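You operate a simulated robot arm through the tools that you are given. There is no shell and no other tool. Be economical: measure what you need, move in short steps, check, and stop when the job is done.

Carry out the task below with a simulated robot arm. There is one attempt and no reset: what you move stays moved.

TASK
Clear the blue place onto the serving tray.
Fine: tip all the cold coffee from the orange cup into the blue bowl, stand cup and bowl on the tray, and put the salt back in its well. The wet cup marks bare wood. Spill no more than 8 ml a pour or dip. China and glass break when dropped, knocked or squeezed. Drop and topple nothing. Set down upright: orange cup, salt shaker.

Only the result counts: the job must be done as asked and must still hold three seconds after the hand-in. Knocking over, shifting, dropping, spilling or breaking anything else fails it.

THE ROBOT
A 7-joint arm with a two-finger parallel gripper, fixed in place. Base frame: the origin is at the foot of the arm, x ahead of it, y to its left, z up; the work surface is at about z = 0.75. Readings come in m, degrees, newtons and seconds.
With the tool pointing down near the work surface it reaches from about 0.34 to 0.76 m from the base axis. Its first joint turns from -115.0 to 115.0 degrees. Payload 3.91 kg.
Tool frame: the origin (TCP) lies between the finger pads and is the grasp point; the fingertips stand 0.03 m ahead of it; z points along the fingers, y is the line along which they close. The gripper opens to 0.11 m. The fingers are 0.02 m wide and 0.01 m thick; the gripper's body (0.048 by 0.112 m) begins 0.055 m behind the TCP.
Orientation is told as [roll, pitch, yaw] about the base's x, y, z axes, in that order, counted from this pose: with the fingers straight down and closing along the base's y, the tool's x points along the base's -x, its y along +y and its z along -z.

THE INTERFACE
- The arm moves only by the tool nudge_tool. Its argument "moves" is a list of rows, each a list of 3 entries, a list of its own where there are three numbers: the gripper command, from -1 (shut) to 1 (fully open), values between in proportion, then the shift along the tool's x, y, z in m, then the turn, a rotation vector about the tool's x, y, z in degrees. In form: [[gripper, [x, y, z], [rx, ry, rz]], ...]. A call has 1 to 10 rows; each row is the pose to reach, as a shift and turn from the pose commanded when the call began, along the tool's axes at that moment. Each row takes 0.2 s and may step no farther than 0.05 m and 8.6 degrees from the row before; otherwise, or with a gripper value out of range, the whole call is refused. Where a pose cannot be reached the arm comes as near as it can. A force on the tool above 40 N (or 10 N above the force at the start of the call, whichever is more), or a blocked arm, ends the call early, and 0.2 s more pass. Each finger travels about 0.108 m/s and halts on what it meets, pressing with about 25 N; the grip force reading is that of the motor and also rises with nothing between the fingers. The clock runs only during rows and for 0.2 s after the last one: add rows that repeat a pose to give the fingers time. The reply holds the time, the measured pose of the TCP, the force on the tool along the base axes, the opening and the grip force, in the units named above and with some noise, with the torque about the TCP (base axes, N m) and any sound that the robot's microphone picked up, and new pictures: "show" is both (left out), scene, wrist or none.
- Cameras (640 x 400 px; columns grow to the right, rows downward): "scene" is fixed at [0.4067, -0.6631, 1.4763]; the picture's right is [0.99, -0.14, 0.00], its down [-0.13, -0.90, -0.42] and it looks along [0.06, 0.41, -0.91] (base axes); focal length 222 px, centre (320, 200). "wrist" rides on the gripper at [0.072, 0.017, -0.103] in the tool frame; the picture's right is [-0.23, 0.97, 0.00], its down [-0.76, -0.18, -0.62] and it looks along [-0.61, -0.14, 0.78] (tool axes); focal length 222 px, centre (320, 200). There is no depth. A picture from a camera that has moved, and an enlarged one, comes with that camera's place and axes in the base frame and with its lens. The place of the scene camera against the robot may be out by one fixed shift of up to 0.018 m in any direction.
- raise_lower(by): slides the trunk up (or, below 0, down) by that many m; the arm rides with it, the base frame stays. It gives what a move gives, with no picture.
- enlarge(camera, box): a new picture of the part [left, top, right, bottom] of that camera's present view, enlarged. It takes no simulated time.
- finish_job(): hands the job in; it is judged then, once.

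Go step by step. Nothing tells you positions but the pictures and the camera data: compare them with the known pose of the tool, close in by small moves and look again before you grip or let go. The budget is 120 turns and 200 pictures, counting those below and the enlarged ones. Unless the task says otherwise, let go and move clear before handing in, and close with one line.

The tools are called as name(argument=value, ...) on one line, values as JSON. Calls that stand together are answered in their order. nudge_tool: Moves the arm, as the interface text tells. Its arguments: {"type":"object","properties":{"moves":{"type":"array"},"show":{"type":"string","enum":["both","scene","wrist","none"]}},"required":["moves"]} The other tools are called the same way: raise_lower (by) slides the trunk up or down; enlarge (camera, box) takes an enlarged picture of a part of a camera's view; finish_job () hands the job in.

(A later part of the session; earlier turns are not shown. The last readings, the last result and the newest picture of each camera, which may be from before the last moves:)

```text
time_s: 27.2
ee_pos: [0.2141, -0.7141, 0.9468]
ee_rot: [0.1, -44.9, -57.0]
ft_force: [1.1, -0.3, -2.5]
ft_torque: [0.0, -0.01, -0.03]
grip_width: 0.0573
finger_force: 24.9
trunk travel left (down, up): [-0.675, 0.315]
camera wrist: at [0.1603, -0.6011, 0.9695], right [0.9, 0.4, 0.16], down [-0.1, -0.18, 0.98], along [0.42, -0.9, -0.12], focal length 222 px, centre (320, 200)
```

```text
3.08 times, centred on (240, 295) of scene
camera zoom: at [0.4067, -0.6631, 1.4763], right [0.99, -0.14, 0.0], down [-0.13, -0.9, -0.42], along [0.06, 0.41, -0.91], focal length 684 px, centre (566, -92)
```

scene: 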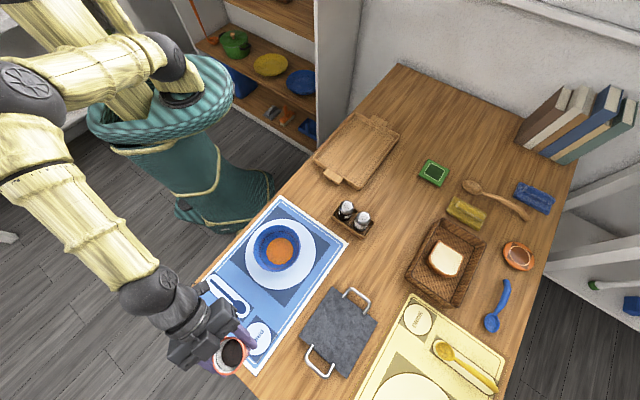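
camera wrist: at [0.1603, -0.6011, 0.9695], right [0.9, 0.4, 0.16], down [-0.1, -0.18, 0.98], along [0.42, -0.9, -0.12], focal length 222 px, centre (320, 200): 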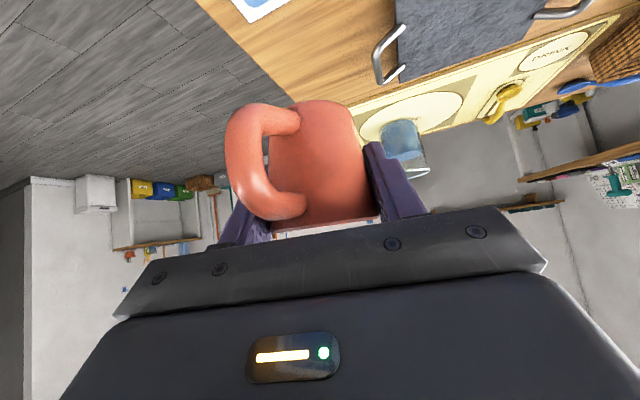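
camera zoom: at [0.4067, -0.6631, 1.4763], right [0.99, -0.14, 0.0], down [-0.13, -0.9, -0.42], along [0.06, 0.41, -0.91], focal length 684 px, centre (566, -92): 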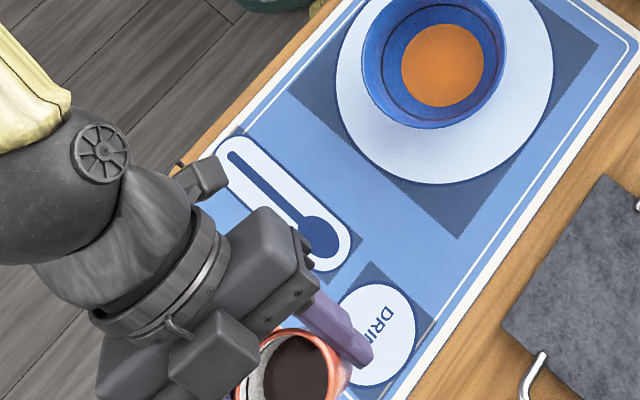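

The cup is held level and clear. I'll carry it smoothly to beside the bowl's axis (bowl about (0.29, -0.485), rim z ≈ 0.815), turning the hand 30° on the way.

nudge_tool(moves=[[-0.1, [0.003, 0.0049, -0.0027], [-0.64, 0, -0.64]], [-0.1, [0.0101, 0.0162, -0.0091], [-2.12, 0, -2.12]], [-0.1, [0.0202, 0.0324, -0.0182], [-4.24, 0, -4.24]], [-0.1, [0.0323, 0.0518, -0.0291], [-6.78, 0, -6.78]], [-0.1, [0.0454, 0.0729, -0.0409], [-9.54, 0, -9.54]], [-0.1, [0.0585, 0.094, -0.0527], [-12.3, 0, -12.3]], [-0.1, [0.0706, 0.1134, -0.0636], [-14.84, 0, -14.84]], [-0.1, [0.0827, 0.1328, -0.0745], [-17.38, 0, -17.38]], [-0.1, [0.0928, 0.149, -0.0836], [-19.5, 0, -19.5]], [-0.1, [0.1009, 0.162, -0.0909], [-21.2, 0, -21.2]]])

enlarge(camera="scene", box=[200, 180, 340, 320])

```text
time_s: 29.4
ee_pos: [0.2754, -0.5118, 0.941]
ee_rot: [-0.1, -45.0, -27.0]
ft_force: [-0.9, -0.4, -1.0]
ft_torque: [-0.02, 0.02, -0.04]
grip_width: 0.0573
finger_force: 24.9
out of reach, approached as far as the arm can: row 9
trunk travel left (down, up): [-0.675, 0.315]
camera wrist: at [0.1709, -0.4398, 0.963], right [0.59, 0.79, 0.16], down [0.01, -0.2, 0.98], along [0.81, -0.57, -0.12], focal length 222 px, centre (320, 200)
```

scene: 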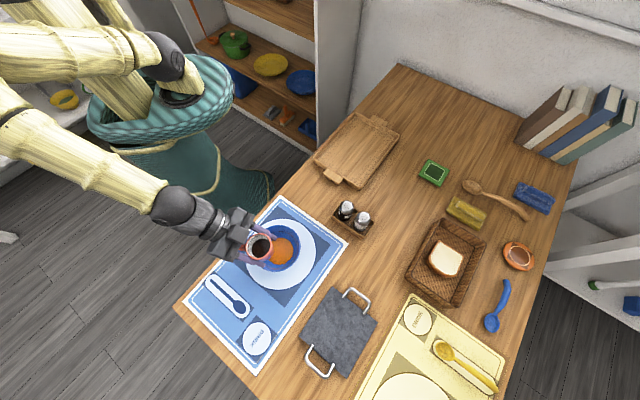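
wrist: 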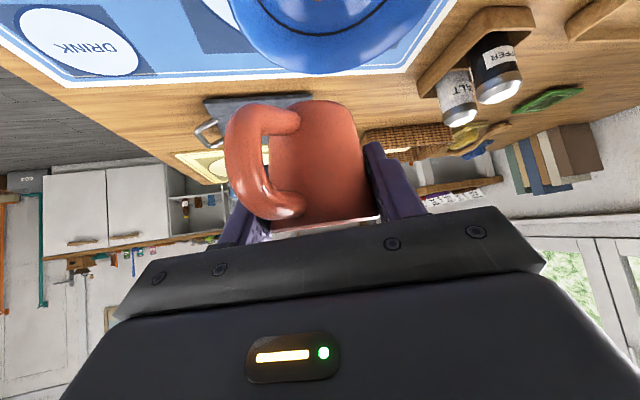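

```text
2.86 times, centred on (270, 250) of scene
camera zoom: at [0.4067, -0.6631, 1.4763], right [0.99, -0.14, 0.0], down [-0.13, -0.9, -0.42], along [0.06, 0.41, -0.91], focal length 635 px, centre (463, 57)
```

zoom: 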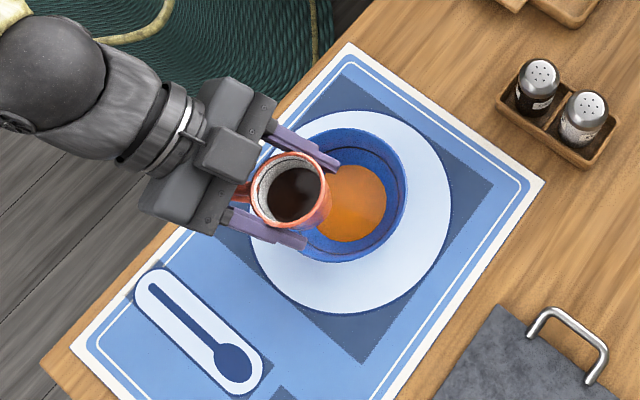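

The cup is beside the bowl's axis. I'll turn the heading back to about -50°, which leaves more reach for the sideways roll, and start a small tilt to test.

nudge_tool(moves=[[-0.1, [0, 0, 0], [2, 0, 2]], [-0.1, [0, 0, 0], [5, 0, 5]], [-0.1, [0, 0, 0], [8.5, 0, 8.5]], [-0.1, [0, 0, 0], [12, 0, 12]], [-0.1, [0, 0, 0], [14.5, 0, 14.5]], [-0.1, [0, 0, 0], [16.3, 0, 16.3]]], show="none")

nudge_tool(moves=[[-0.1, [0, 0, 0], [2, 0, -2]], [-0.1, [0, 0, 0], [5, 0, -5]], [-0.1, [0, 0, 0], [9, 0, -9]], [-0.1, [0, 0, 0], [13, 0, -13]], [-0.1, [0, 0, 0], [16, 0, -16]]])

enlarge(camera="scene", box=[200, 180, 340, 320])

```text
time_s: 30.8
ee_pos: [0.2759, -0.5118, 0.9393]
ee_rot: [0.0, -45.0, -50.3]
ft_force: [0.1, 0.0, -1.9]
ft_torque: [-0.03, -0.01, -0.01]
grip_width: 0.0572
finger_force: 24.5
trunk travel left (down, up): [-0.675, 0.315]
```

```text
time_s: 32.0
ee_pos: [0.2763, -0.5136, 0.9406]
ee_rot: [-30.6, -40.6, -29.0]
ft_force: [-0.9, -0.2, -0.5]
ft_torque: [0.02, -0.03, 0.0]
grip_width: 0.0572
finger_force: 25.0
trunk travel left (down, up): [-0.675, 0.315]
camera wrist: at [0.2141, -0.4021, 0.9548], right [0.84, 0.49, -0.23], down [0.23, 0.06, 0.97], along [0.49, -0.87, -0.06], focal length 222 px, centre (320, 200)
```

scene: 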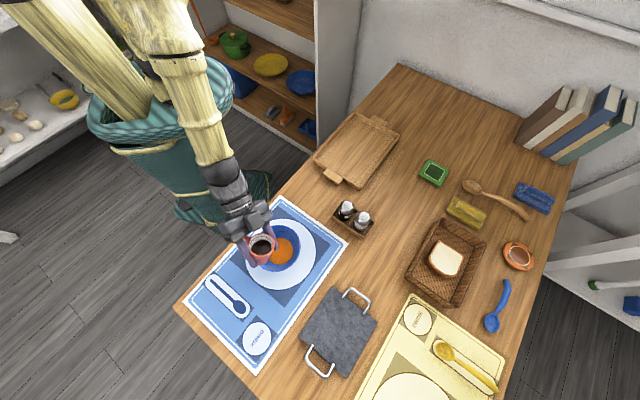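
wrist: 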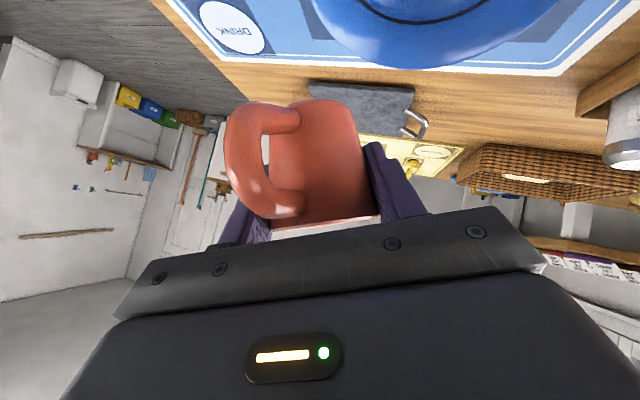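

```text
2.86 times, centred on (270, 250) of scene
camera zoom: at [0.4067, -0.6631, 1.4763], right [0.99, -0.14, 0.0], down [-0.13, -0.9, -0.42], along [0.06, 0.41, -0.91], focal length 635 px, centre (463, 57)
```

zoom: 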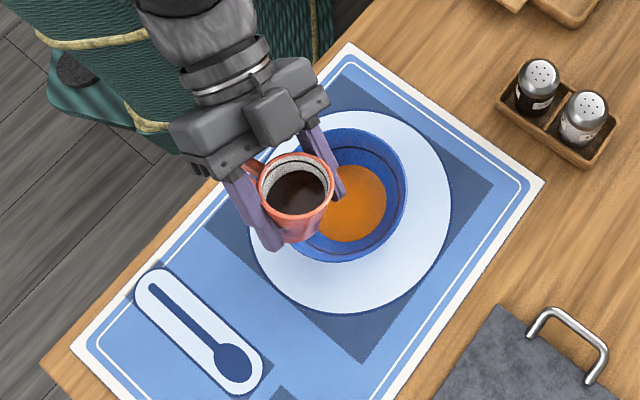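

The roll works, at about 23° tilt with nothing pouring yet. I'll shift the cup 10 mm back from the pour side and continue tilting slowly.

nudge_tool(moves=[[-0.1, [0.0009, -0.003, 0.0009], [1.2, 0, -1.2]], [-0.1, [0.0018, -0.006, 0.0018], [3, 0, -3]], [-0.1, [0.0027, -0.0092, 0.0027], [5, 0, -5]], [-0.1, [0.0027, -0.0092, 0.0027], [7.2, 0, -7.2]], [-0.1, [0.0027, -0.0092, 0.0027], [9.5, 0, -9.5]], [-0.1, [0.0027, -0.0092, 0.0027], [11.8, 0, -11.8]], [-0.1, [0.0027, -0.0092, 0.0027], [14.1, 0, -14.1]], [-0.1, [0.0027, -0.0092, 0.0027], [16.4, 0, -16.4]], [-0.1, [0.0027, -0.0092, 0.0027], [18.5, 0, -18.5]], [-0.1, [0.0027, -0.0092, 0.0027], [20.5, 0, -20.5]]])

enlarge(camera="scene", box=[200, 180, 340, 320])

```text
time_s: 34.2
ee_pos: [0.2691, -0.5187, 0.94]
ee_rot: [-60.7, -26.0, -12.0]
ft_force: [-0.5, 0.4, -2.7]
ft_torque: [-0.02, -0.03, -0.01]
grip_width: 0.0572
finger_force: 25.4
trunk travel left (down, up): [-0.675, 0.315]
camera wrist: at [0.2096, -0.406, 0.9407], right [0.66, 0.35, -0.66], down [0.57, 0.35, 0.75], along [0.49, -0.87, 0.03], focal length 222 px, centre (320, 200)
```

scene: 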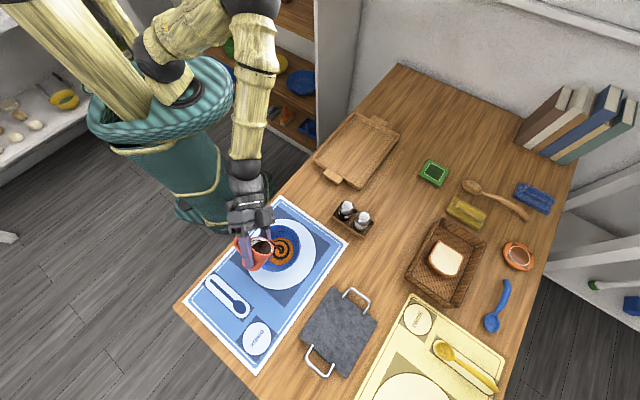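
wrist: 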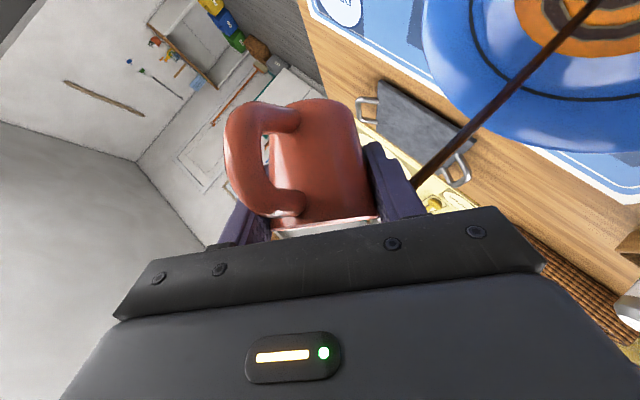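

```text
2.86 times, centred on (270, 250) of scene
camera zoom: at [0.4067, -0.6631, 1.4763], right [0.99, -0.14, 0.0], down [-0.13, -0.9, -0.42], along [0.06, 0.41, -0.91], focal length 635 px, centre (463, 57)
```

zoom: 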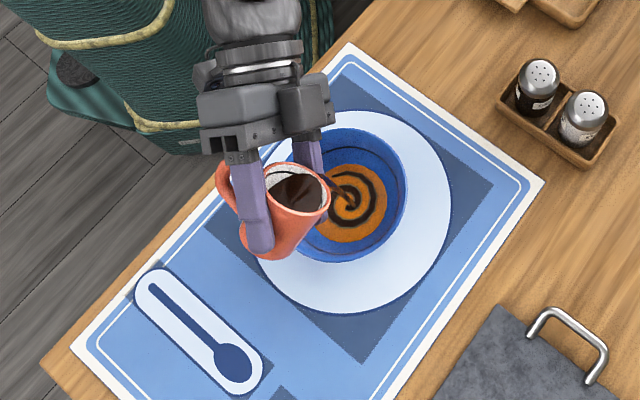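

Coffee is pouring right into the bowl's centre. I'll continue tilting slowly.

nudge_tool(moves=[[-0.1, [0, 0, 0], [2, 0, -2]], [-0.1, [0, 0, 0], [4, 0, -4]], [-0.1, [0, 0, 0], [6.2, 0, -6.2]], [-0.1, [0, 0, 0], [8.4, 0, -8.4]], [-0.1, [0, 0, 0], [10.8, 0, -10.8]], [-0.1, [0, 0, 0], [13.2, 0, -13.2]], [-0.1, [0, 0, 0], [15.6, 0, -15.6]], [-0.1, [0, 0, 0], [18, 0, -18]], [-0.1, [0, 0, 0], [20.5, 0, -20.5]], [-0.1, [0, 0, 0], [23, 0, -23]]])

enlarge(camera="scene", box=[200, 180, 340, 320])

```text
time_s: 36.4
ee_pos: [0.269, -0.5186, 0.9392]
ee_rot: [-85.9, -4.1, -5.2]
ft_force: [-0.1, -0.7, -1.5]
ft_torque: [0.01, 0.0, 0.01]
grip_width: 0.0568
finger_force: 24.9
trunk travel left (down, up): [-0.675, 0.315]
camera wrist: at [0.2058, -0.4084, 0.9263], right [0.3, 0.04, -0.95], down [0.8, 0.54, 0.28], along [0.52, -0.84, 0.13], focal length 222 px, centre (320, 200)
```

scene: 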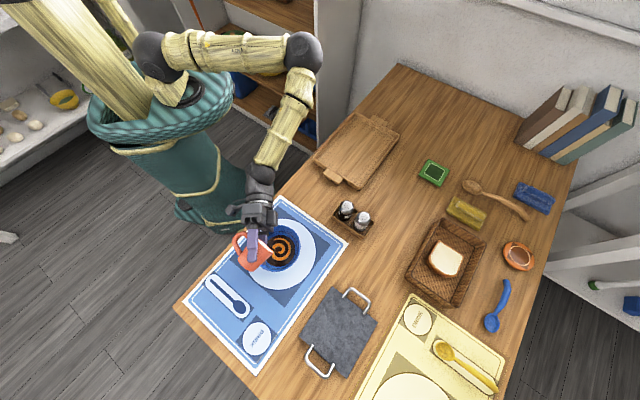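
wrist: 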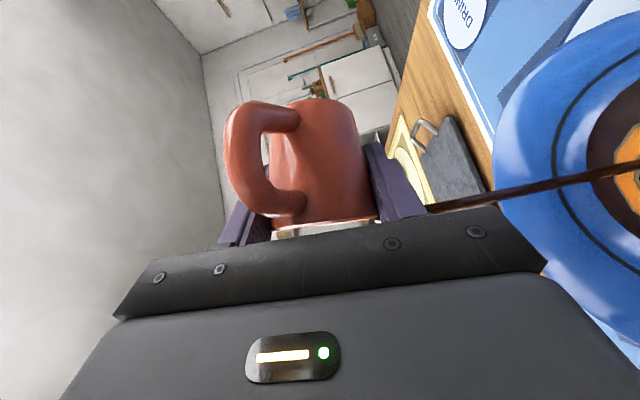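

```text
2.86 times, centred on (270, 250) of scene
camera zoom: at [0.4067, -0.6631, 1.4763], right [0.99, -0.14, 0.0], down [-0.13, -0.9, -0.42], along [0.06, 0.41, -0.91], focal length 635 px, centre (463, 57)
```

zoom: 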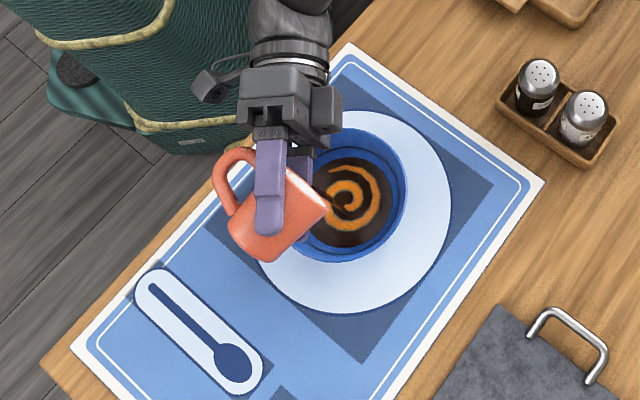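

It is still pouring cleanly at about 84°. I'll continue past horizontal to drain it, shifting slightly so the stream stays central.

nudge_tool(moves=[[-0.1, [-0.002, 0, -0.002], [2.2, 0, -2.2]], [-0.1, [-0.004, 0.0003, -0.004], [4.5, 0, -4.5]], [-0.1, [-0.006, 0.0006, -0.006], [7, 0, -7]], [-0.1, [-0.008, 0.0009, -0.008], [9.5, 0, -9.5]], [-0.1, [-0.0105, 0.0015, -0.0105], [12, 0, -12]], [-0.1, [-0.0105, 0.0015, -0.0105], [14.5, 0, -14.5]], [-0.1, [-0.0105, 0.0015, -0.0105], [17, 0, -17]], [-0.1, [-0.0105, 0.0015, -0.0105], [19.5, 0, -19.5]], [-0.1, [-0.0105, 0.0015, -0.0105], [22, 0, -22]], [-0.1, [-0.0105, 0.0015, -0.0105], [22, 0, -22]]])

enlarge(camera="scene", box=[200, 180, 340, 320])

```text
time_s: 38.6
ee_pos: [0.2805, -0.5091, 0.9396]
ee_rot: [-108.6, 17.6, -7.9]
ft_force: [-0.4, -0.1, -1.4]
ft_torque: [-0.03, -0.05, 0.01]
grip_width: 0.0572
finger_force: 25.2
trunk travel left (down, up): [-0.675, 0.315]
camera wrist: at [0.2091, -0.4064, 0.9157], right [-0.1, -0.3, -0.95], down [0.8, 0.54, -0.26], along [0.59, -0.79, 0.18], focal length 222 px, centre (320, 200)
```

scene: 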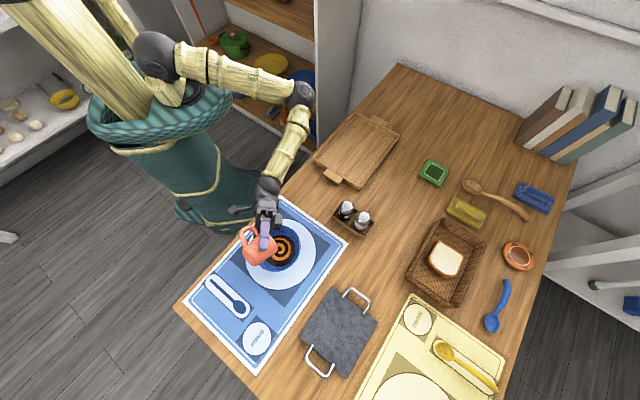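
wrist: 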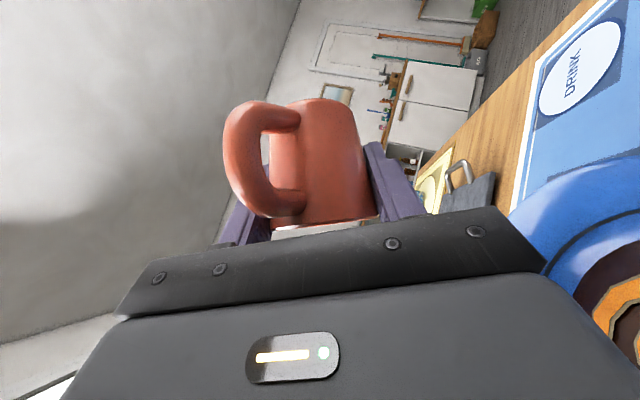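

```text
2.86 times, centred on (270, 250) of scene
camera zoom: at [0.4067, -0.6631, 1.4763], right [0.99, -0.14, 0.0], down [-0.13, -0.9, -0.42], along [0.06, 0.41, -0.91], focal length 635 px, centre (463, 57)
```

zoom: 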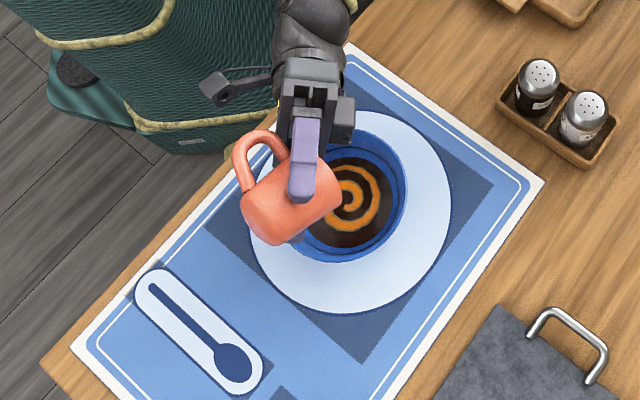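

The stream seems to have stopped at about 115°. I'll tilt a little further and wait a second for the last drops.

nudge_tool(moves=[[-0.1, [0, 0, 0], [3, 0, -3]], [-0.1, [0, 0, 0], [6, 0, -6]], [-0.1, [0, 0, 0], [9, 0, -9]], [-0.1, [0, 0, 0], [9, 0, -9]], [-0.1, [0, 0, 0], [9, 0, -9]], [-0.1, [0, 0, 0], [9, 0, -9]], [-0.1, [0, 0, 0], [9, 0, -9]], [-0.1, [0, 0, 0], [9, 0, -9]]])

enlarge(camera="scene", box=[220, 200, 320, 300])

```text
time_s: 40.4
ee_pos: [0.2793, -0.5092, 0.94]
ee_rot: [-118.9, 25.8, -11.9]
ft_force: [0.8, -0.9, -1.0]
ft_torque: [0.0, 0.02, -0.03]
grip_width: 0.0569
finger_force: 24.7
trunk travel left (down, up): [-0.675, 0.315]
camera wrist: at [0.2041, -0.4098, 0.9138], right [-0.26, -0.43, -0.87], down [0.74, 0.49, -0.46], along [0.62, -0.76, 0.19], focal length 222 px, centre (320, 200)
```

scene: 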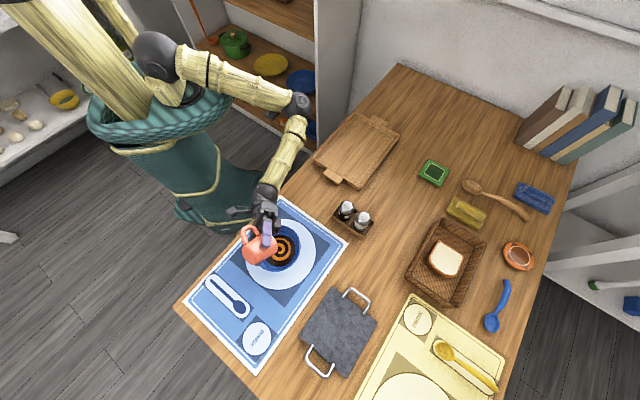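
wrist: 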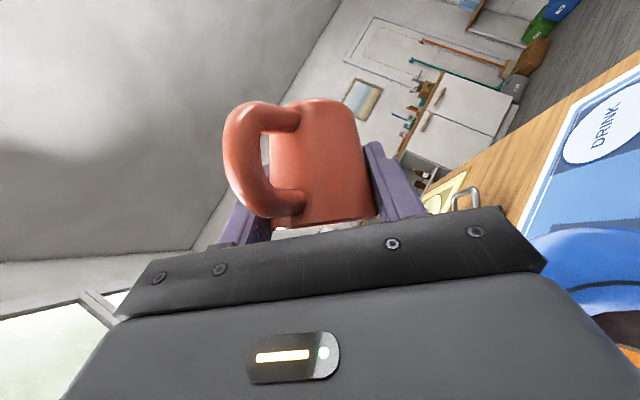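

```text
4.00 times, centred on (270, 250) of scene
camera zoom: at [0.4067, -0.6631, 1.4763], right [0.99, -0.14, 0.0], down [-0.13, -0.9, -0.42], along [0.06, 0.41, -0.91], focal length 889 px, centre (520, 0)
```

zoom: 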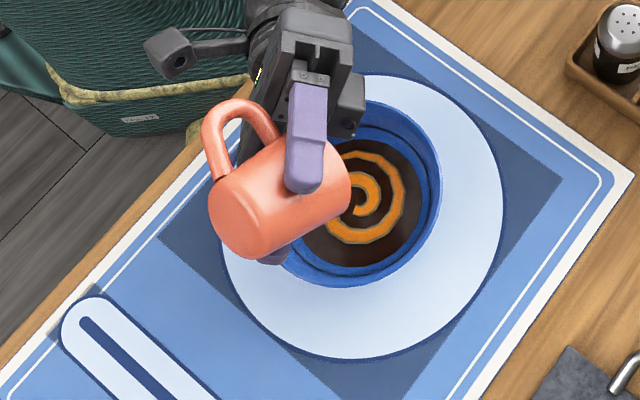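

The cup is empty and the coffee is in the bowl. I'll roll the cup back upright.

nudge_tool(moves=[[-0.1, [0, 0, 0], [-5, 0, 5]], [-0.1, [0, 0, 0], [-11, 0, 11]], [-0.1, [0, 0, 0], [-17, 0, 17]], [-0.1, [0, 0, 0], [-23, 0, 23]], [-0.1, [0, 0, 0], [-29, 0, 29]], [-0.1, [0, 0, 0], [-35, 0, 35]], [-0.1, [0, 0, 0], [-41, 0, 41]], [-0.1, [0, 0, 0], [-47, 0, 47]], [-0.1, [0, 0, 0], [-53, 0, 53]], [-0.1, [0, 0, 0], [-59, 0, 59]]], show="none")

nudge_tool(moves=[[-0.1, [0, 0, 0], [-6, 0, 6]], [-0.1, [0, 0, 0], [-12, 0, 12]], [-0.1, [0, 0, 0], [-18, 0, 18]], [-0.1, [0, 0, 0], [-24, 0, 24]], [-0.1, [0, 0, 0], [-29, 0, 29]], [-0.1, [0, 0, 0], [-31.5, 0, 31.5]], [-0.1, [0, 0, 0], [-31.5, 0, 31.5]]])

enlarge(camera="scene", box=[200, 180, 340, 320])

enlarge(camera="scene", box=[300, 90, 420, 210])

```text
time_s: 42.6
ee_pos: [0.2799, -0.5095, 0.9397]
ee_rot: [-54.1, -30.3, -15.0]
ft_force: [0.2, -0.7, -1.4]
ft_torque: [0.02, -0.01, 0.01]
grip_width: 0.057
finger_force: 25.0
trunk travel left (down, up): [-0.675, 0.315]
```

```text
time_s: 44.2
ee_pos: [0.2815, -0.5091, 0.94]
ee_rot: [0.1, -45.0, -50.2]
ft_force: [0.1, -0.1, -0.7]
ft_torque: [0.01, 0.02, 0.01]
grip_width: 0.057
finger_force: 25.0
trunk travel left (down, up): [-0.675, 0.315]
camera wrist: at [0.2129, -0.403, 0.9626], right [0.85, 0.5, 0.16], down [-0.07, -0.19, 0.98], along [0.52, -0.84, -0.12], focal length 222 px, centre (320, 200)
```

scene: 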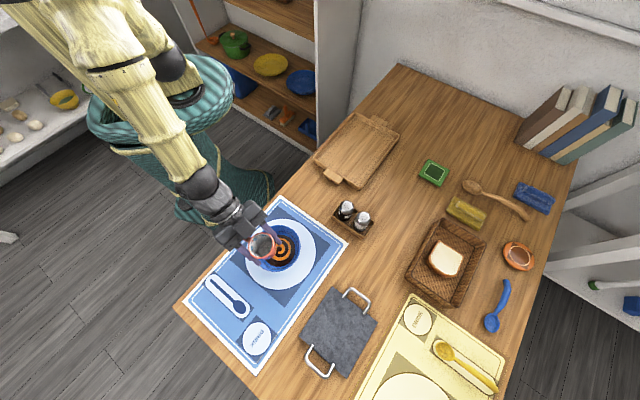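
wrist: 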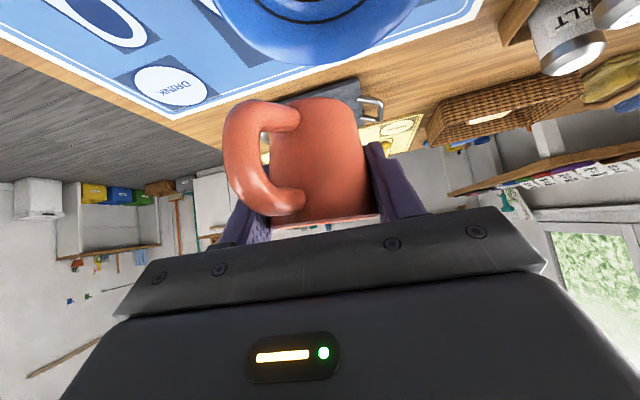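

```text
2.86 times, centred on (270, 250) of scene
camera zoom: at [0.4067, -0.6631, 1.4763], right [0.99, -0.14, 0.0], down [-0.13, -0.9, -0.42], along [0.06, 0.41, -0.91], focal length 635 px, centre (463, 57)
```

zoom: 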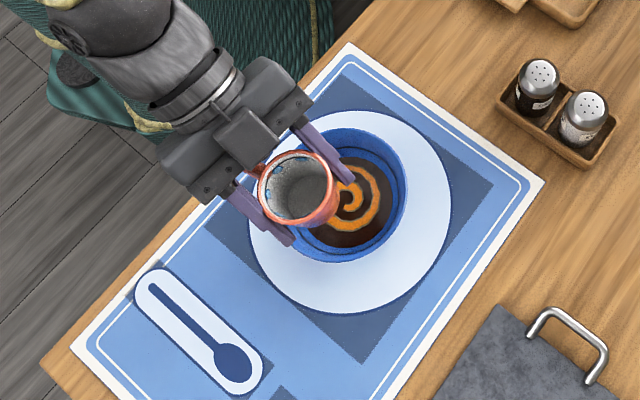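

```text
3.33 times, centred on (360, 150) of scene
camera zoom: at [0.4067, -0.6631, 1.4763], right [0.99, -0.14, 0.0], down [-0.13, -0.9, -0.42], along [0.06, 0.41, -0.91], focal length 741 px, centre (187, 367)
```

zoom: 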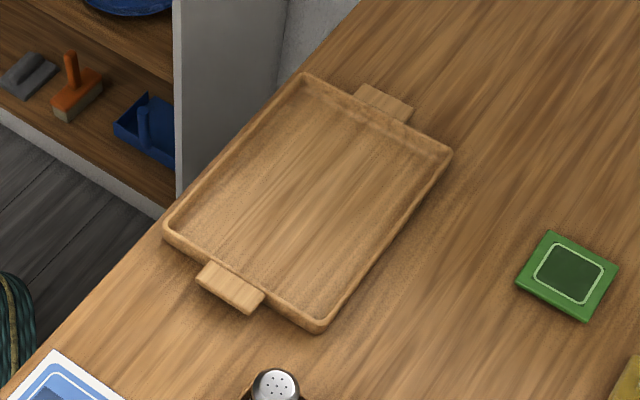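

The cup is empty and upright. The tray centre is about (0.617, -0.124). I'll carry the cup toward a spot near the far end, (0.688, -0.082), in two legs.

nudge_tool(moves=[[-0.1, [-0.008, 0.01, -0.012], [-1, 0, -1]], [-0.1, [-0.008, 0.035, -0.02], [-2.5, 0, -2.5]], [-0.1, [-0.006, 0.07, -0.025], [-4, 0, -4]], [-0.1, [-0.004, 0.11, -0.03], [-6, 0, -6]], [-0.1, [-0.002, 0.15, -0.034], [-8, 0, -8]], [-0.1, [-0.001, 0.19, -0.038], [-10, 0, -10]], [-0.1, [0.0, 0.23, -0.041], [-12, 0, -12]], [-0.1, [0.001, 0.265, -0.043], [-14, 0, -14]], [-0.1, [0.0021, 0.2928, -0.0445], [-15.2, 0, -15.2]]], show="scene")

```text
time_s: 46.2
ee_pos: [0.4823, -0.2956, 0.9694]
ee_rot: [-0.1, -45.1, -28.5]
ft_force: [-0.2, 0.0, -0.4]
ft_torque: [0.02, -0.04, -0.01]
grip_width: 0.0572
finger_force: 25.1
trunk travel left (down, up): [-0.675, 0.315]
```

scene: 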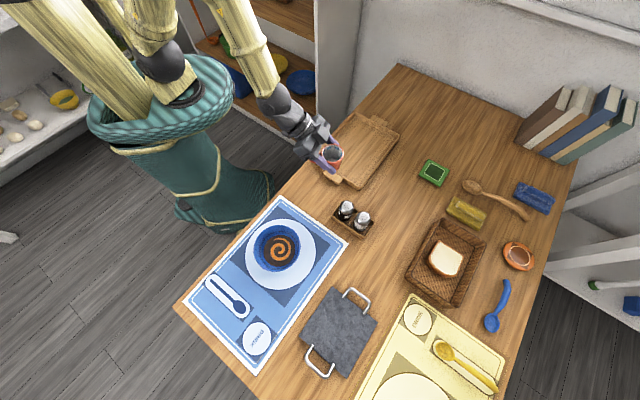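

nudge_tool(moves=[[-0.1, [-0.001, 0.012, 0.004], [-0.6, 0, -0.6]], [-0.1, [-0.003, 0.04, 0.013], [-2.1, 0, -2.1]], [-0.1, [-0.0055, 0.077, 0.0245], [-4.1, 0, -4.1]], [-0.1, [-0.0085, 0.118, 0.0375], [-6.3, 0, -6.3]], [-0.1, [-0.0115, 0.16, 0.051], [-8.5, 0, -8.5]], [-0.1, [-0.0143, 0.199, 0.0635], [-10.6, 0, -10.6]], [-0.1, [-0.017, 0.236, 0.0755], [-12.5, 0, -12.5]], [-0.1, [-0.0194, 0.27, 0.0863], [-14.3, 0, -14.3]], [-0.1, [-0.0206, 0.286, 0.0914], [-15.2, 0, -15.2]], [-0.1, [-0.0206, 0.286, 0.0914], [-15.2, 0, -15.2]]])

enlarge(camera="scene", box=[300, 80, 440, 220])

```text
time_s: 48.4
ee_pos: [0.6888, -0.0819, 0.9208]
ee_rot: [0.1, -45.0, -7.1]
ft_force: [0.2, 0.5, -1.5]
ft_torque: [-0.01, -0.04, 0.0]
grip_width: 0.0569
finger_force: 25.0
trunk travel left (down, up): [-0.675, 0.315]
camera wrist: at [0.5668, -0.0501, 0.9434], right [0.28, 0.95, 0.16], down [0.08, -0.19, 0.98], along [0.96, -0.26, -0.12], focal length 222 px, centre (320, 200)
```

scene: 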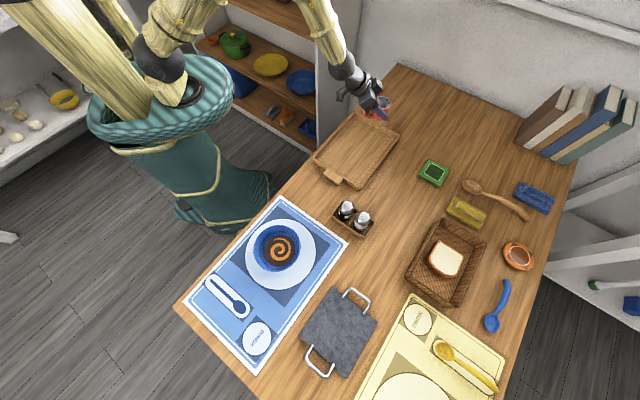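
wrist: 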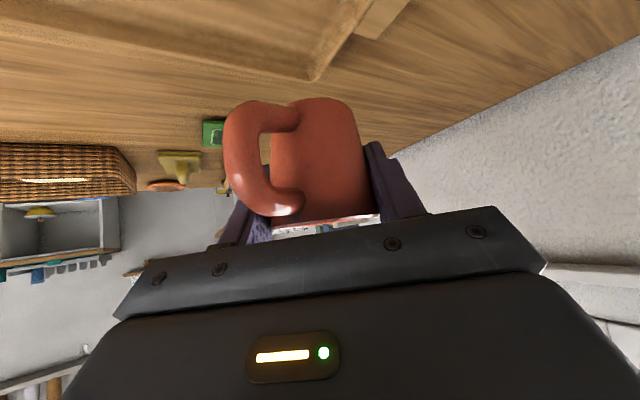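

```text
2.86 times, centred on (370, 150) of scene
camera zoom: at [0.4067, -0.6631, 1.4763], right [0.99, -0.14, 0.0], down [-0.13, -0.9, -0.42], along [0.06, 0.41, -0.91], focal length 635 px, centre (177, 343)
```

zoom: 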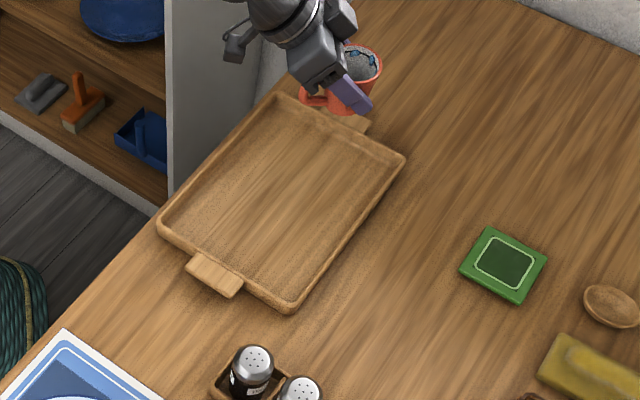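

The tray corner matches my estimate. I'll lower the cup to just above the tray floor.

nudge_tool(moves=[[-0.1, [0.015, 0, 0.015], [0, 0, 0]], [-0.1, [0.035, 0, 0.035], [0, 0, 0]], [-0.1, [0.053, 0, 0.053], [0, 0, 0]], [-0.1, [0.065, 0, 0.065], [0, 0, 0]], [-0.1, [0.07, 0, 0.07], [0, 0, 0]]])

enlarge(camera="scene", box=[310, 90, 430, 210])

```text
time_s: 49.6
ee_pos: [0.6897, -0.0832, 0.8209]
ee_rot: [0.0, -45.1, -7.1]
ft_force: [-0.4, -0.7, -0.5]
ft_torque: [0.01, 0.01, 0.03]
grip_width: 0.0571
finger_force: 24.7
trunk travel left (down, up): [-0.675, 0.315]
camera wrist: at [0.5673, -0.0503, 0.8431], right [0.28, 0.95, 0.16], down [0.07, -0.19, 0.98], along [0.96, -0.26, -0.12], focal length 222 px, centre (320, 200)
```

scene: 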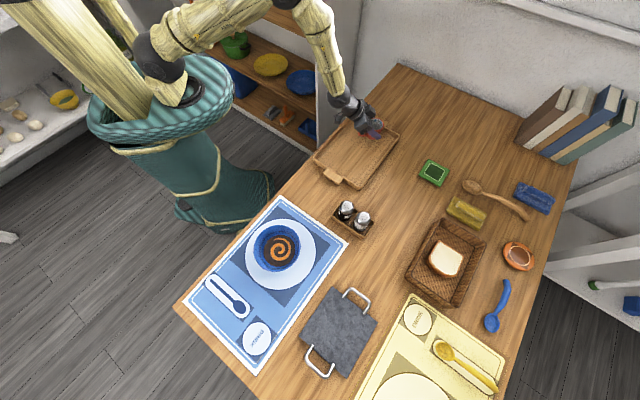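
wrist: 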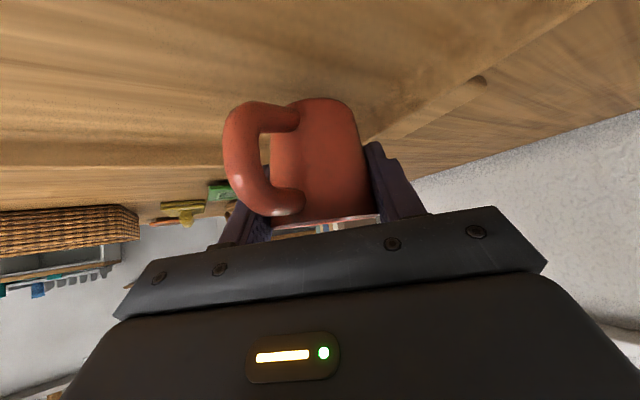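

```text
3.33 times, centred on (370, 150) of scene
camera zoom: at [0.4067, -0.6631, 1.4763], right [0.99, -0.14, 0.0], down [-0.13, -0.9, -0.42], along [0.06, 0.41, -0.91], focal length 741 px, centre (153, 367)
```

zoom: 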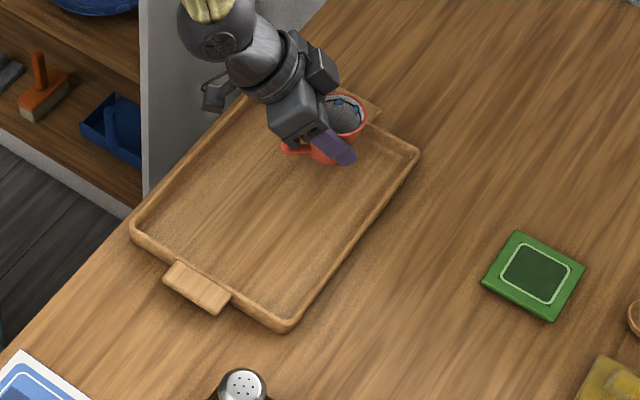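

Looking good. I'll lower in small steps until contact.

nudge_tool(moves=[[-0.1, [0.004, 0, 0.004], [0, 0, 0]], [-0.1, [0.007, 0, 0.007], [0, 0, 0]], [-0.1, [0.0095, 0, 0.0095], [0, 0, 0]], [-0.1, [0.011, 0, 0.011], [0, 0, 0]]], show="none")

nudge_tool(moves=[[-0.1, [0.001, 0, 0.001], [0, 0, 0]], [-0.1, [0.002, 0, 0.002], [0, 0, 0]]], show="none")

```text
time_s: 50.6
ee_pos: [0.6896, -0.0833, 0.8056]
ee_rot: [0.0, -44.9, -7.1]
ft_force: [0.1, 0.1, -1.0]
ft_torque: [-0.02, -0.04, -0.01]
grip_width: 0.0569
finger_force: 25.0
trunk travel left (down, up): [-0.675, 0.315]
```

```text
time_s: 51.2
ee_pos: [0.6908, -0.082, 0.8019]
ee_rot: [-0.1, -45.0, -7.1]
ft_force: [-0.5, -0.4, -1.9]
ft_torque: [-0.02, 0.01, 0.01]
grip_width: 0.0571
finger_force: 25.0
trunk travel left (down, up): [-0.675, 0.315]
```

nudge_tool(moves=[[-0.1, [0.001, 0, 0.001], [0, 0, 0]], [-0.1, [0.002, 0, 0.002], [0, 0, 0]]], show="none")

```text
time_s: 51.8
ee_pos: [0.6905, -0.0821, 0.8023]
ee_rot: [0.0, -45.2, -6.9]
ft_force: [-2.3, 2.8, 10.0]
ft_torque: [-0.12, 0.13, -0.08]
grip_width: 0.0568
finger_force: 25.0
trunk travel left (down, up): [-0.675, 0.315]
```

There is contact (10 N). I'll relax by about 1.5 mm and open the fingers slowly.

nudge_tool(moves=[[-0.1, [-0.0012, 0, -0.0012], [0, 0, 0]], [0.08, [-0.0012, 0, -0.0012], [0, 0, 0]], [0.15, [-0.0012, 0, -0.0012], [0, 0, 0]], [0.25, [-0.0012, 0, -0.0012], [0, 0, 0]], [0.35, [-0.0012, 0, -0.0012], [0, 0, 0]], [0.35, [-0.0012, 0, -0.0012], [0, 0, 0]]])

enlarge(camera="scene", box=[340, 90, 420, 170])

```text
time_s: 53.2
ee_pos: [0.6891, -0.0824, 0.8009]
ee_rot: [-0.1, -44.9, -7.1]
ft_force: [-0.3, 0.6, -0.5]
ft_torque: [0.01, 0.0, 0.03]
grip_width: 0.0742
finger_force: 0.0
trunk travel left (down, up): [-0.675, 0.315]
camera wrist: at [0.5672, -0.0502, 0.8237], right [0.28, 0.95, 0.16], down [0.08, -0.19, 0.98], along [0.96, -0.26, -0.12], focal length 222 px, centre (320, 200)
```

scene: 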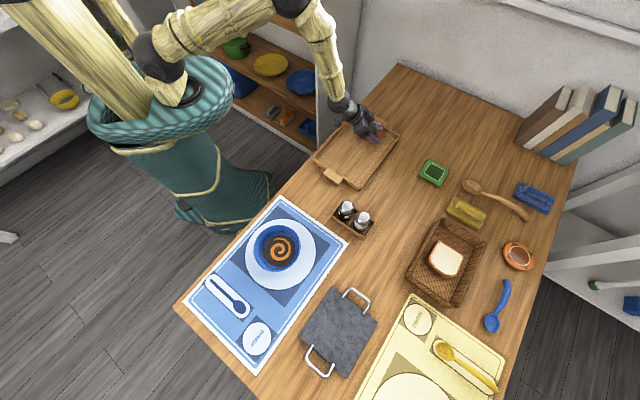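
wrist: 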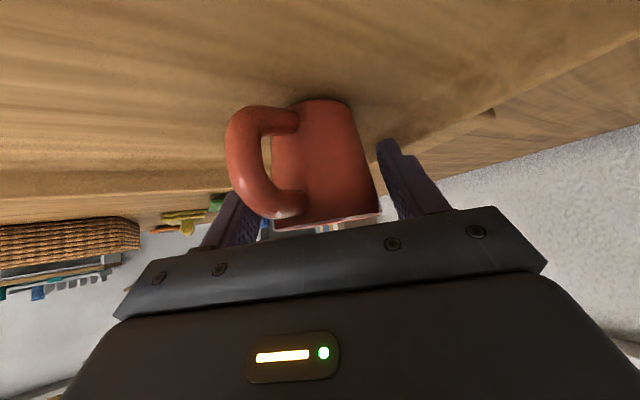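

```text
5.00 times, centred on (380, 130) of scene
camera zoom: at [0.4067, -0.6631, 1.4763], right [0.99, -0.14, 0.0], down [-0.13, -0.9, -0.42], along [0.06, 0.41, -0.91], focal length 1111 px, centre (20, 550)
```

zoom: 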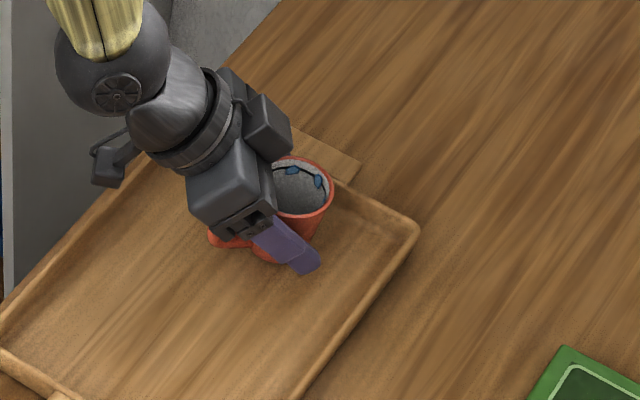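

The cup stands upright on the tray. I'll withdraw back along the tool axis.

nudge_tool(moves=[[0.45, [0, 0, -0.01], [0, 0, 0]], [0.5, [0, 0, -0.03], [0, 0, 0]], [0.6, [0, 0, -0.06], [0, 0, 0]], [1, [0, 0, -0.1], [0, 0, 0]], [1, [0, 0, -0.14], [0, 0, 0]], [1, [-0.03, 0, -0.17], [0, 0, 0]], [1, [-0.06, 0, -0.2], [0, 0, 0]]])

enlarge(camera="scene", box=[310, 90, 430, 210])

enlarge(camera="scene", box=[230, 190, 330, 300])

```text
time_s: 54.8
ee_pos: [0.5906, -0.0723, 0.9868]
ee_rot: [0.0, -45.0, -7.2]
ft_force: [0.8, 0.9, 0.1]
ft_torque: [-0.01, 0.01, -0.03]
grip_width: 0.1096
finger_force: 0.0
trunk travel left (down, up): [-0.675, 0.315]
camera wrist: at [0.4688, -0.0398, 1.01], right [0.28, 0.95, 0.16], down [0.07, -0.19, 0.98], along [0.96, -0.26, -0.12], focal length 222 px, centre (320, 200)
```

scene: 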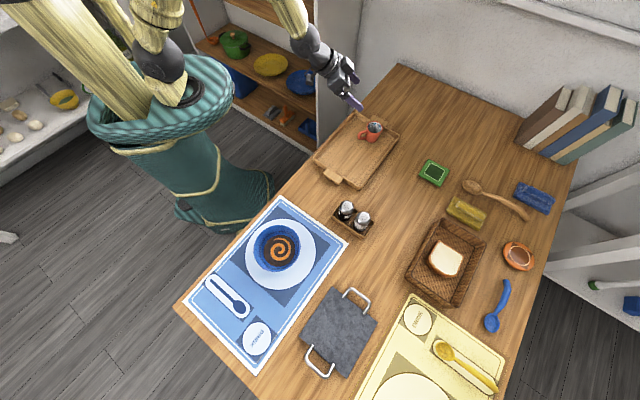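
wrist: 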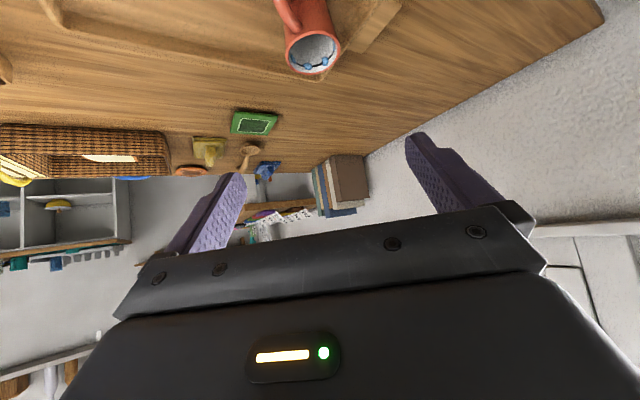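

```text
3.33 times, centred on (370, 150) of scene
camera zoom: at [0.4067, -0.6631, 1.4763], right [0.99, -0.14, 0.0], down [-0.13, -0.9, -0.42], along [0.06, 0.41, -0.91], focal length 741 px, centre (153, 367)
```

zoom: 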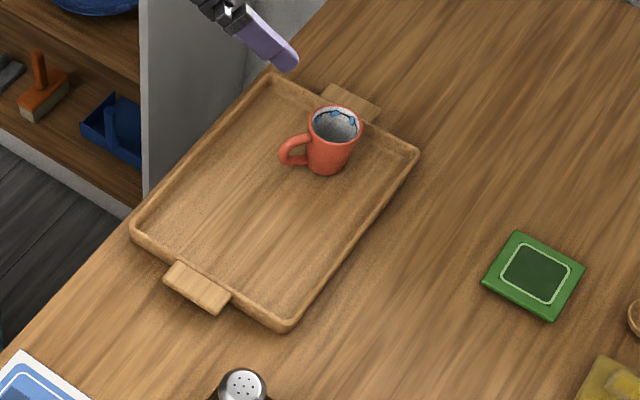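

```text
3.64 times, centred on (280, 245) of scene
camera zoom: at [0.4067, -0.6631, 1.4763], right [0.99, -0.14, 0.0], down [-0.13, -0.9, -0.42], along [0.06, 0.41, -0.91], focal length 808 px, centre (466, 36)
```

zoom: 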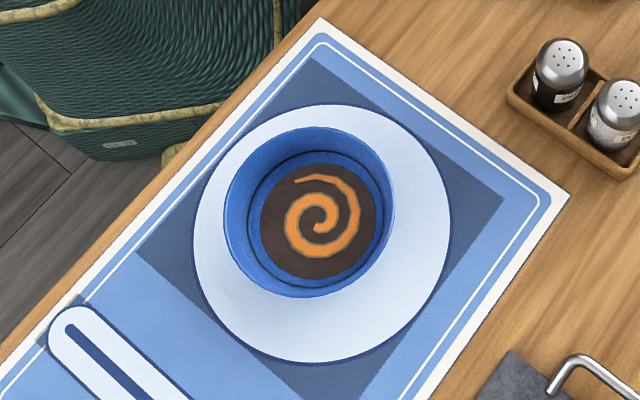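

The cup stands well on the tray. Next is the bowl: centre about (0.290, -0.487), rim z ≈ 0.815, liquid well below the rim. I'll pinch its rim on the robot side, so first I'll straighten the hand and travel there.

nudge_tool(moves=[[1, [0, 0, 0], [0, 7.5, 0]], [1, [0, 0, 0], [0, 15, 0]], [1, [0, 0, 0], [0, 22.5, 0]], [1, [0, 0, 0], [0, 30, 0]], [1, [0, 0, 0], [0, 37.5, 0]], [1, [0, 0, 0], [0, 45, 0]], [1, [0, 0, 0], [0, 45, 0]]], show="none")

nudge_tool(moves=[[1, [0.0301, -0.0378, -0.0013], [0, 0, -3.8]], [1, [0.0602, -0.0755, -0.0026], [0, 0, -7.6]], [1, [0.0903, -0.1133, -0.0039], [0, 0, -11.4]], [1, [0.1204, -0.151, -0.0052], [0, 0, -15.2]], [1, [0.1505, -0.1888, -0.0065], [0, 0, -19]], [1, [0.1806, -0.2266, -0.0078], [0, 0, -22.8]], [1, [0.2107, -0.2643, -0.0091], [0, 0, -26.6]], [1, [0.2408, -0.3021, -0.0104], [0, 0, -30.4]], [1, [0.2709, -0.3398, -0.0117], [0, 0, -34.2]], [1, [0.301, -0.3776, -0.013], [0, 0, -38]]])

```text
time_s: 56.4
ee_pos: [0.5902, -0.0711, 0.9864]
ee_rot: [0.0, 0.1, -7.2]
ft_force: [0.3, -0.7, -0.5]
ft_torque: [-0.03, 0.03, 0.0]
grip_width: 0.1103
finger_force: 0.0
trunk travel left (down, up): [-0.675, 0.315]
```

```text
time_s: 58.6
ee_pos: [0.2453, -0.4069, 0.9993]
ee_rot: [0.0, -0.1, 31.0]
ft_force: [0.1, 0.5, 0.1]
ft_torque: [0.01, -0.03, 0.01]
grip_width: 0.11
finger_force: 0.0
trunk travel left (down, up): [-0.675, 0.315]
camera wrist: at [0.174, -0.4305, 1.1036], right [-0.31, 0.95, 0.0], down [0.74, 0.24, 0.62], along [0.59, 0.19, -0.78], focal length 222 px, centre (320, 200)
```

scene: 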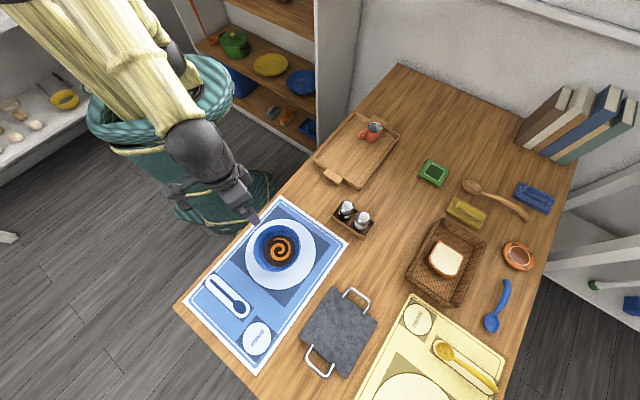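
wrist: 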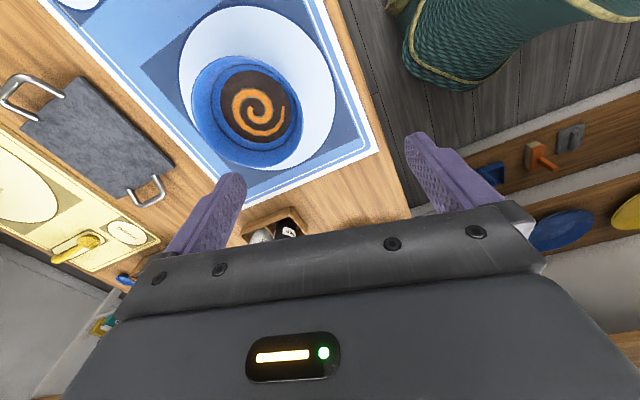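

enlarge(camera="wrist", box=[160, 0, 360, 180])

```text
2.22 times, centred on (260, 90) of wrist
camera zoom: at [0.174, -0.4305, 1.1036], right [-0.31, 0.95, 0.0], down [0.74, 0.24, 0.62], along [0.59, 0.19, -0.78], focal length 494 px, centre (453, 444)
```

zoom: 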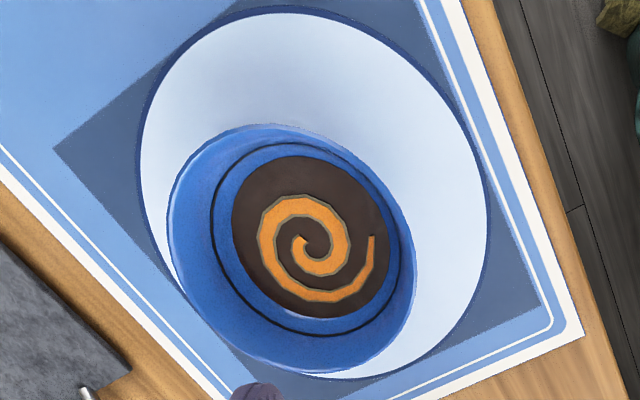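

The refined bowl centre is (0.288, -0.490), so the near rim point is about (0.253, -0.432). I'll tilt the fingers 25° to match the wall slope, half close, and hover behind the rim.

nudge_tool(moves=[[0.6, [0.0015, 0.001, 0.02], [6, 0, 0]], [0.2, [0.003, 0.002, 0.04], [12.5, 0, 0]], [-0.09, [0.0045, 0.003, 0.06], [19, 0, 0]], [-0.09, [0.006, 0.0036, 0.08], [25, 0, 0]], [-0.09, [0.006, 0.0036, 0.095], [25, 0, 0]]])

enlarge(camera="wrist", box=[160, 50, 440, 250])

enlarge(camera="scene", box=[210, 180, 330, 300])

```text
time_s: 59.8
ee_pos: [0.2381, -0.4089, 0.9028]
ee_rot: [-25.0, -0.1, 30.9]
ft_force: [0.2, -0.2, 0.0]
ft_torque: [0.01, 0.0, 0.01]
grip_width: 0.0501
finger_force: 0.0
trunk travel left (down, up): [-0.675, 0.315]
camera wrist: at [0.1452, -0.3955, 0.9906], right [-0.26, 0.87, -0.41], down [0.6, 0.48, 0.64], along [0.76, -0.08, -0.65], focal length 222 px, centre (320, 200)
```

scene: 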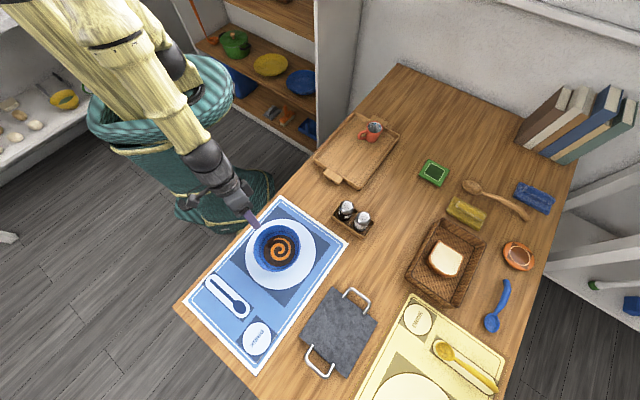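
wrist: 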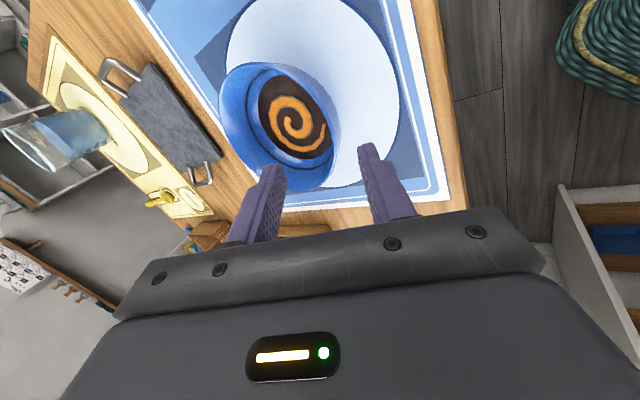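

```text
2.00 times, centred on (300, 150) of wrist
camera zoom: at [0.1452, -0.3955, 0.9906], right [-0.26, 0.87, -0.41], down [0.6, 0.48, 0.64], along [0.76, -0.08, -0.65], focal length 444 px, centre (360, 300)
```

zoom: 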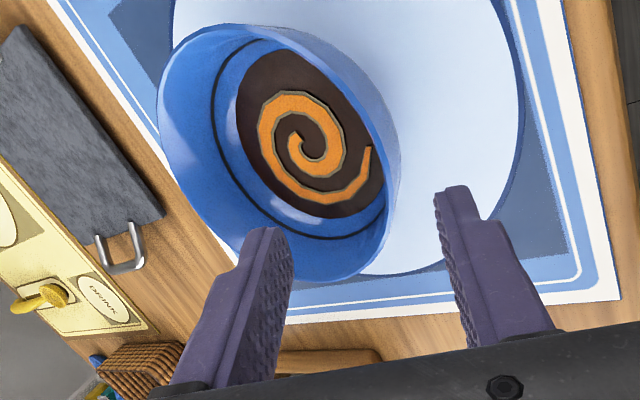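

```text
3.33 times, centred on (270, 240) of scene
camera zoom: at [0.4067, -0.6631, 1.4763], right [0.99, -0.14, 0.0], down [-0.13, -0.9, -0.42], along [0.06, 0.41, -0.91], focal length 741 px, centre (487, 67)
```

zoom: 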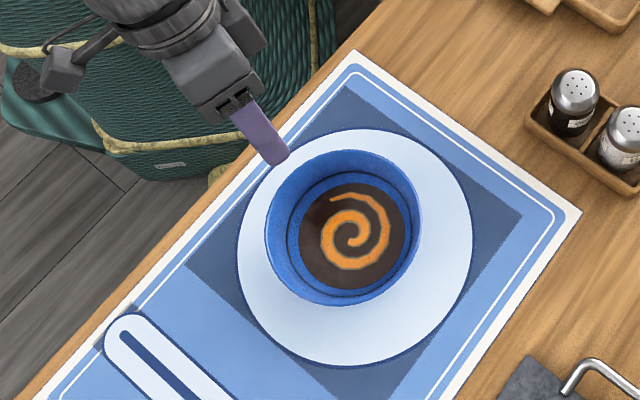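

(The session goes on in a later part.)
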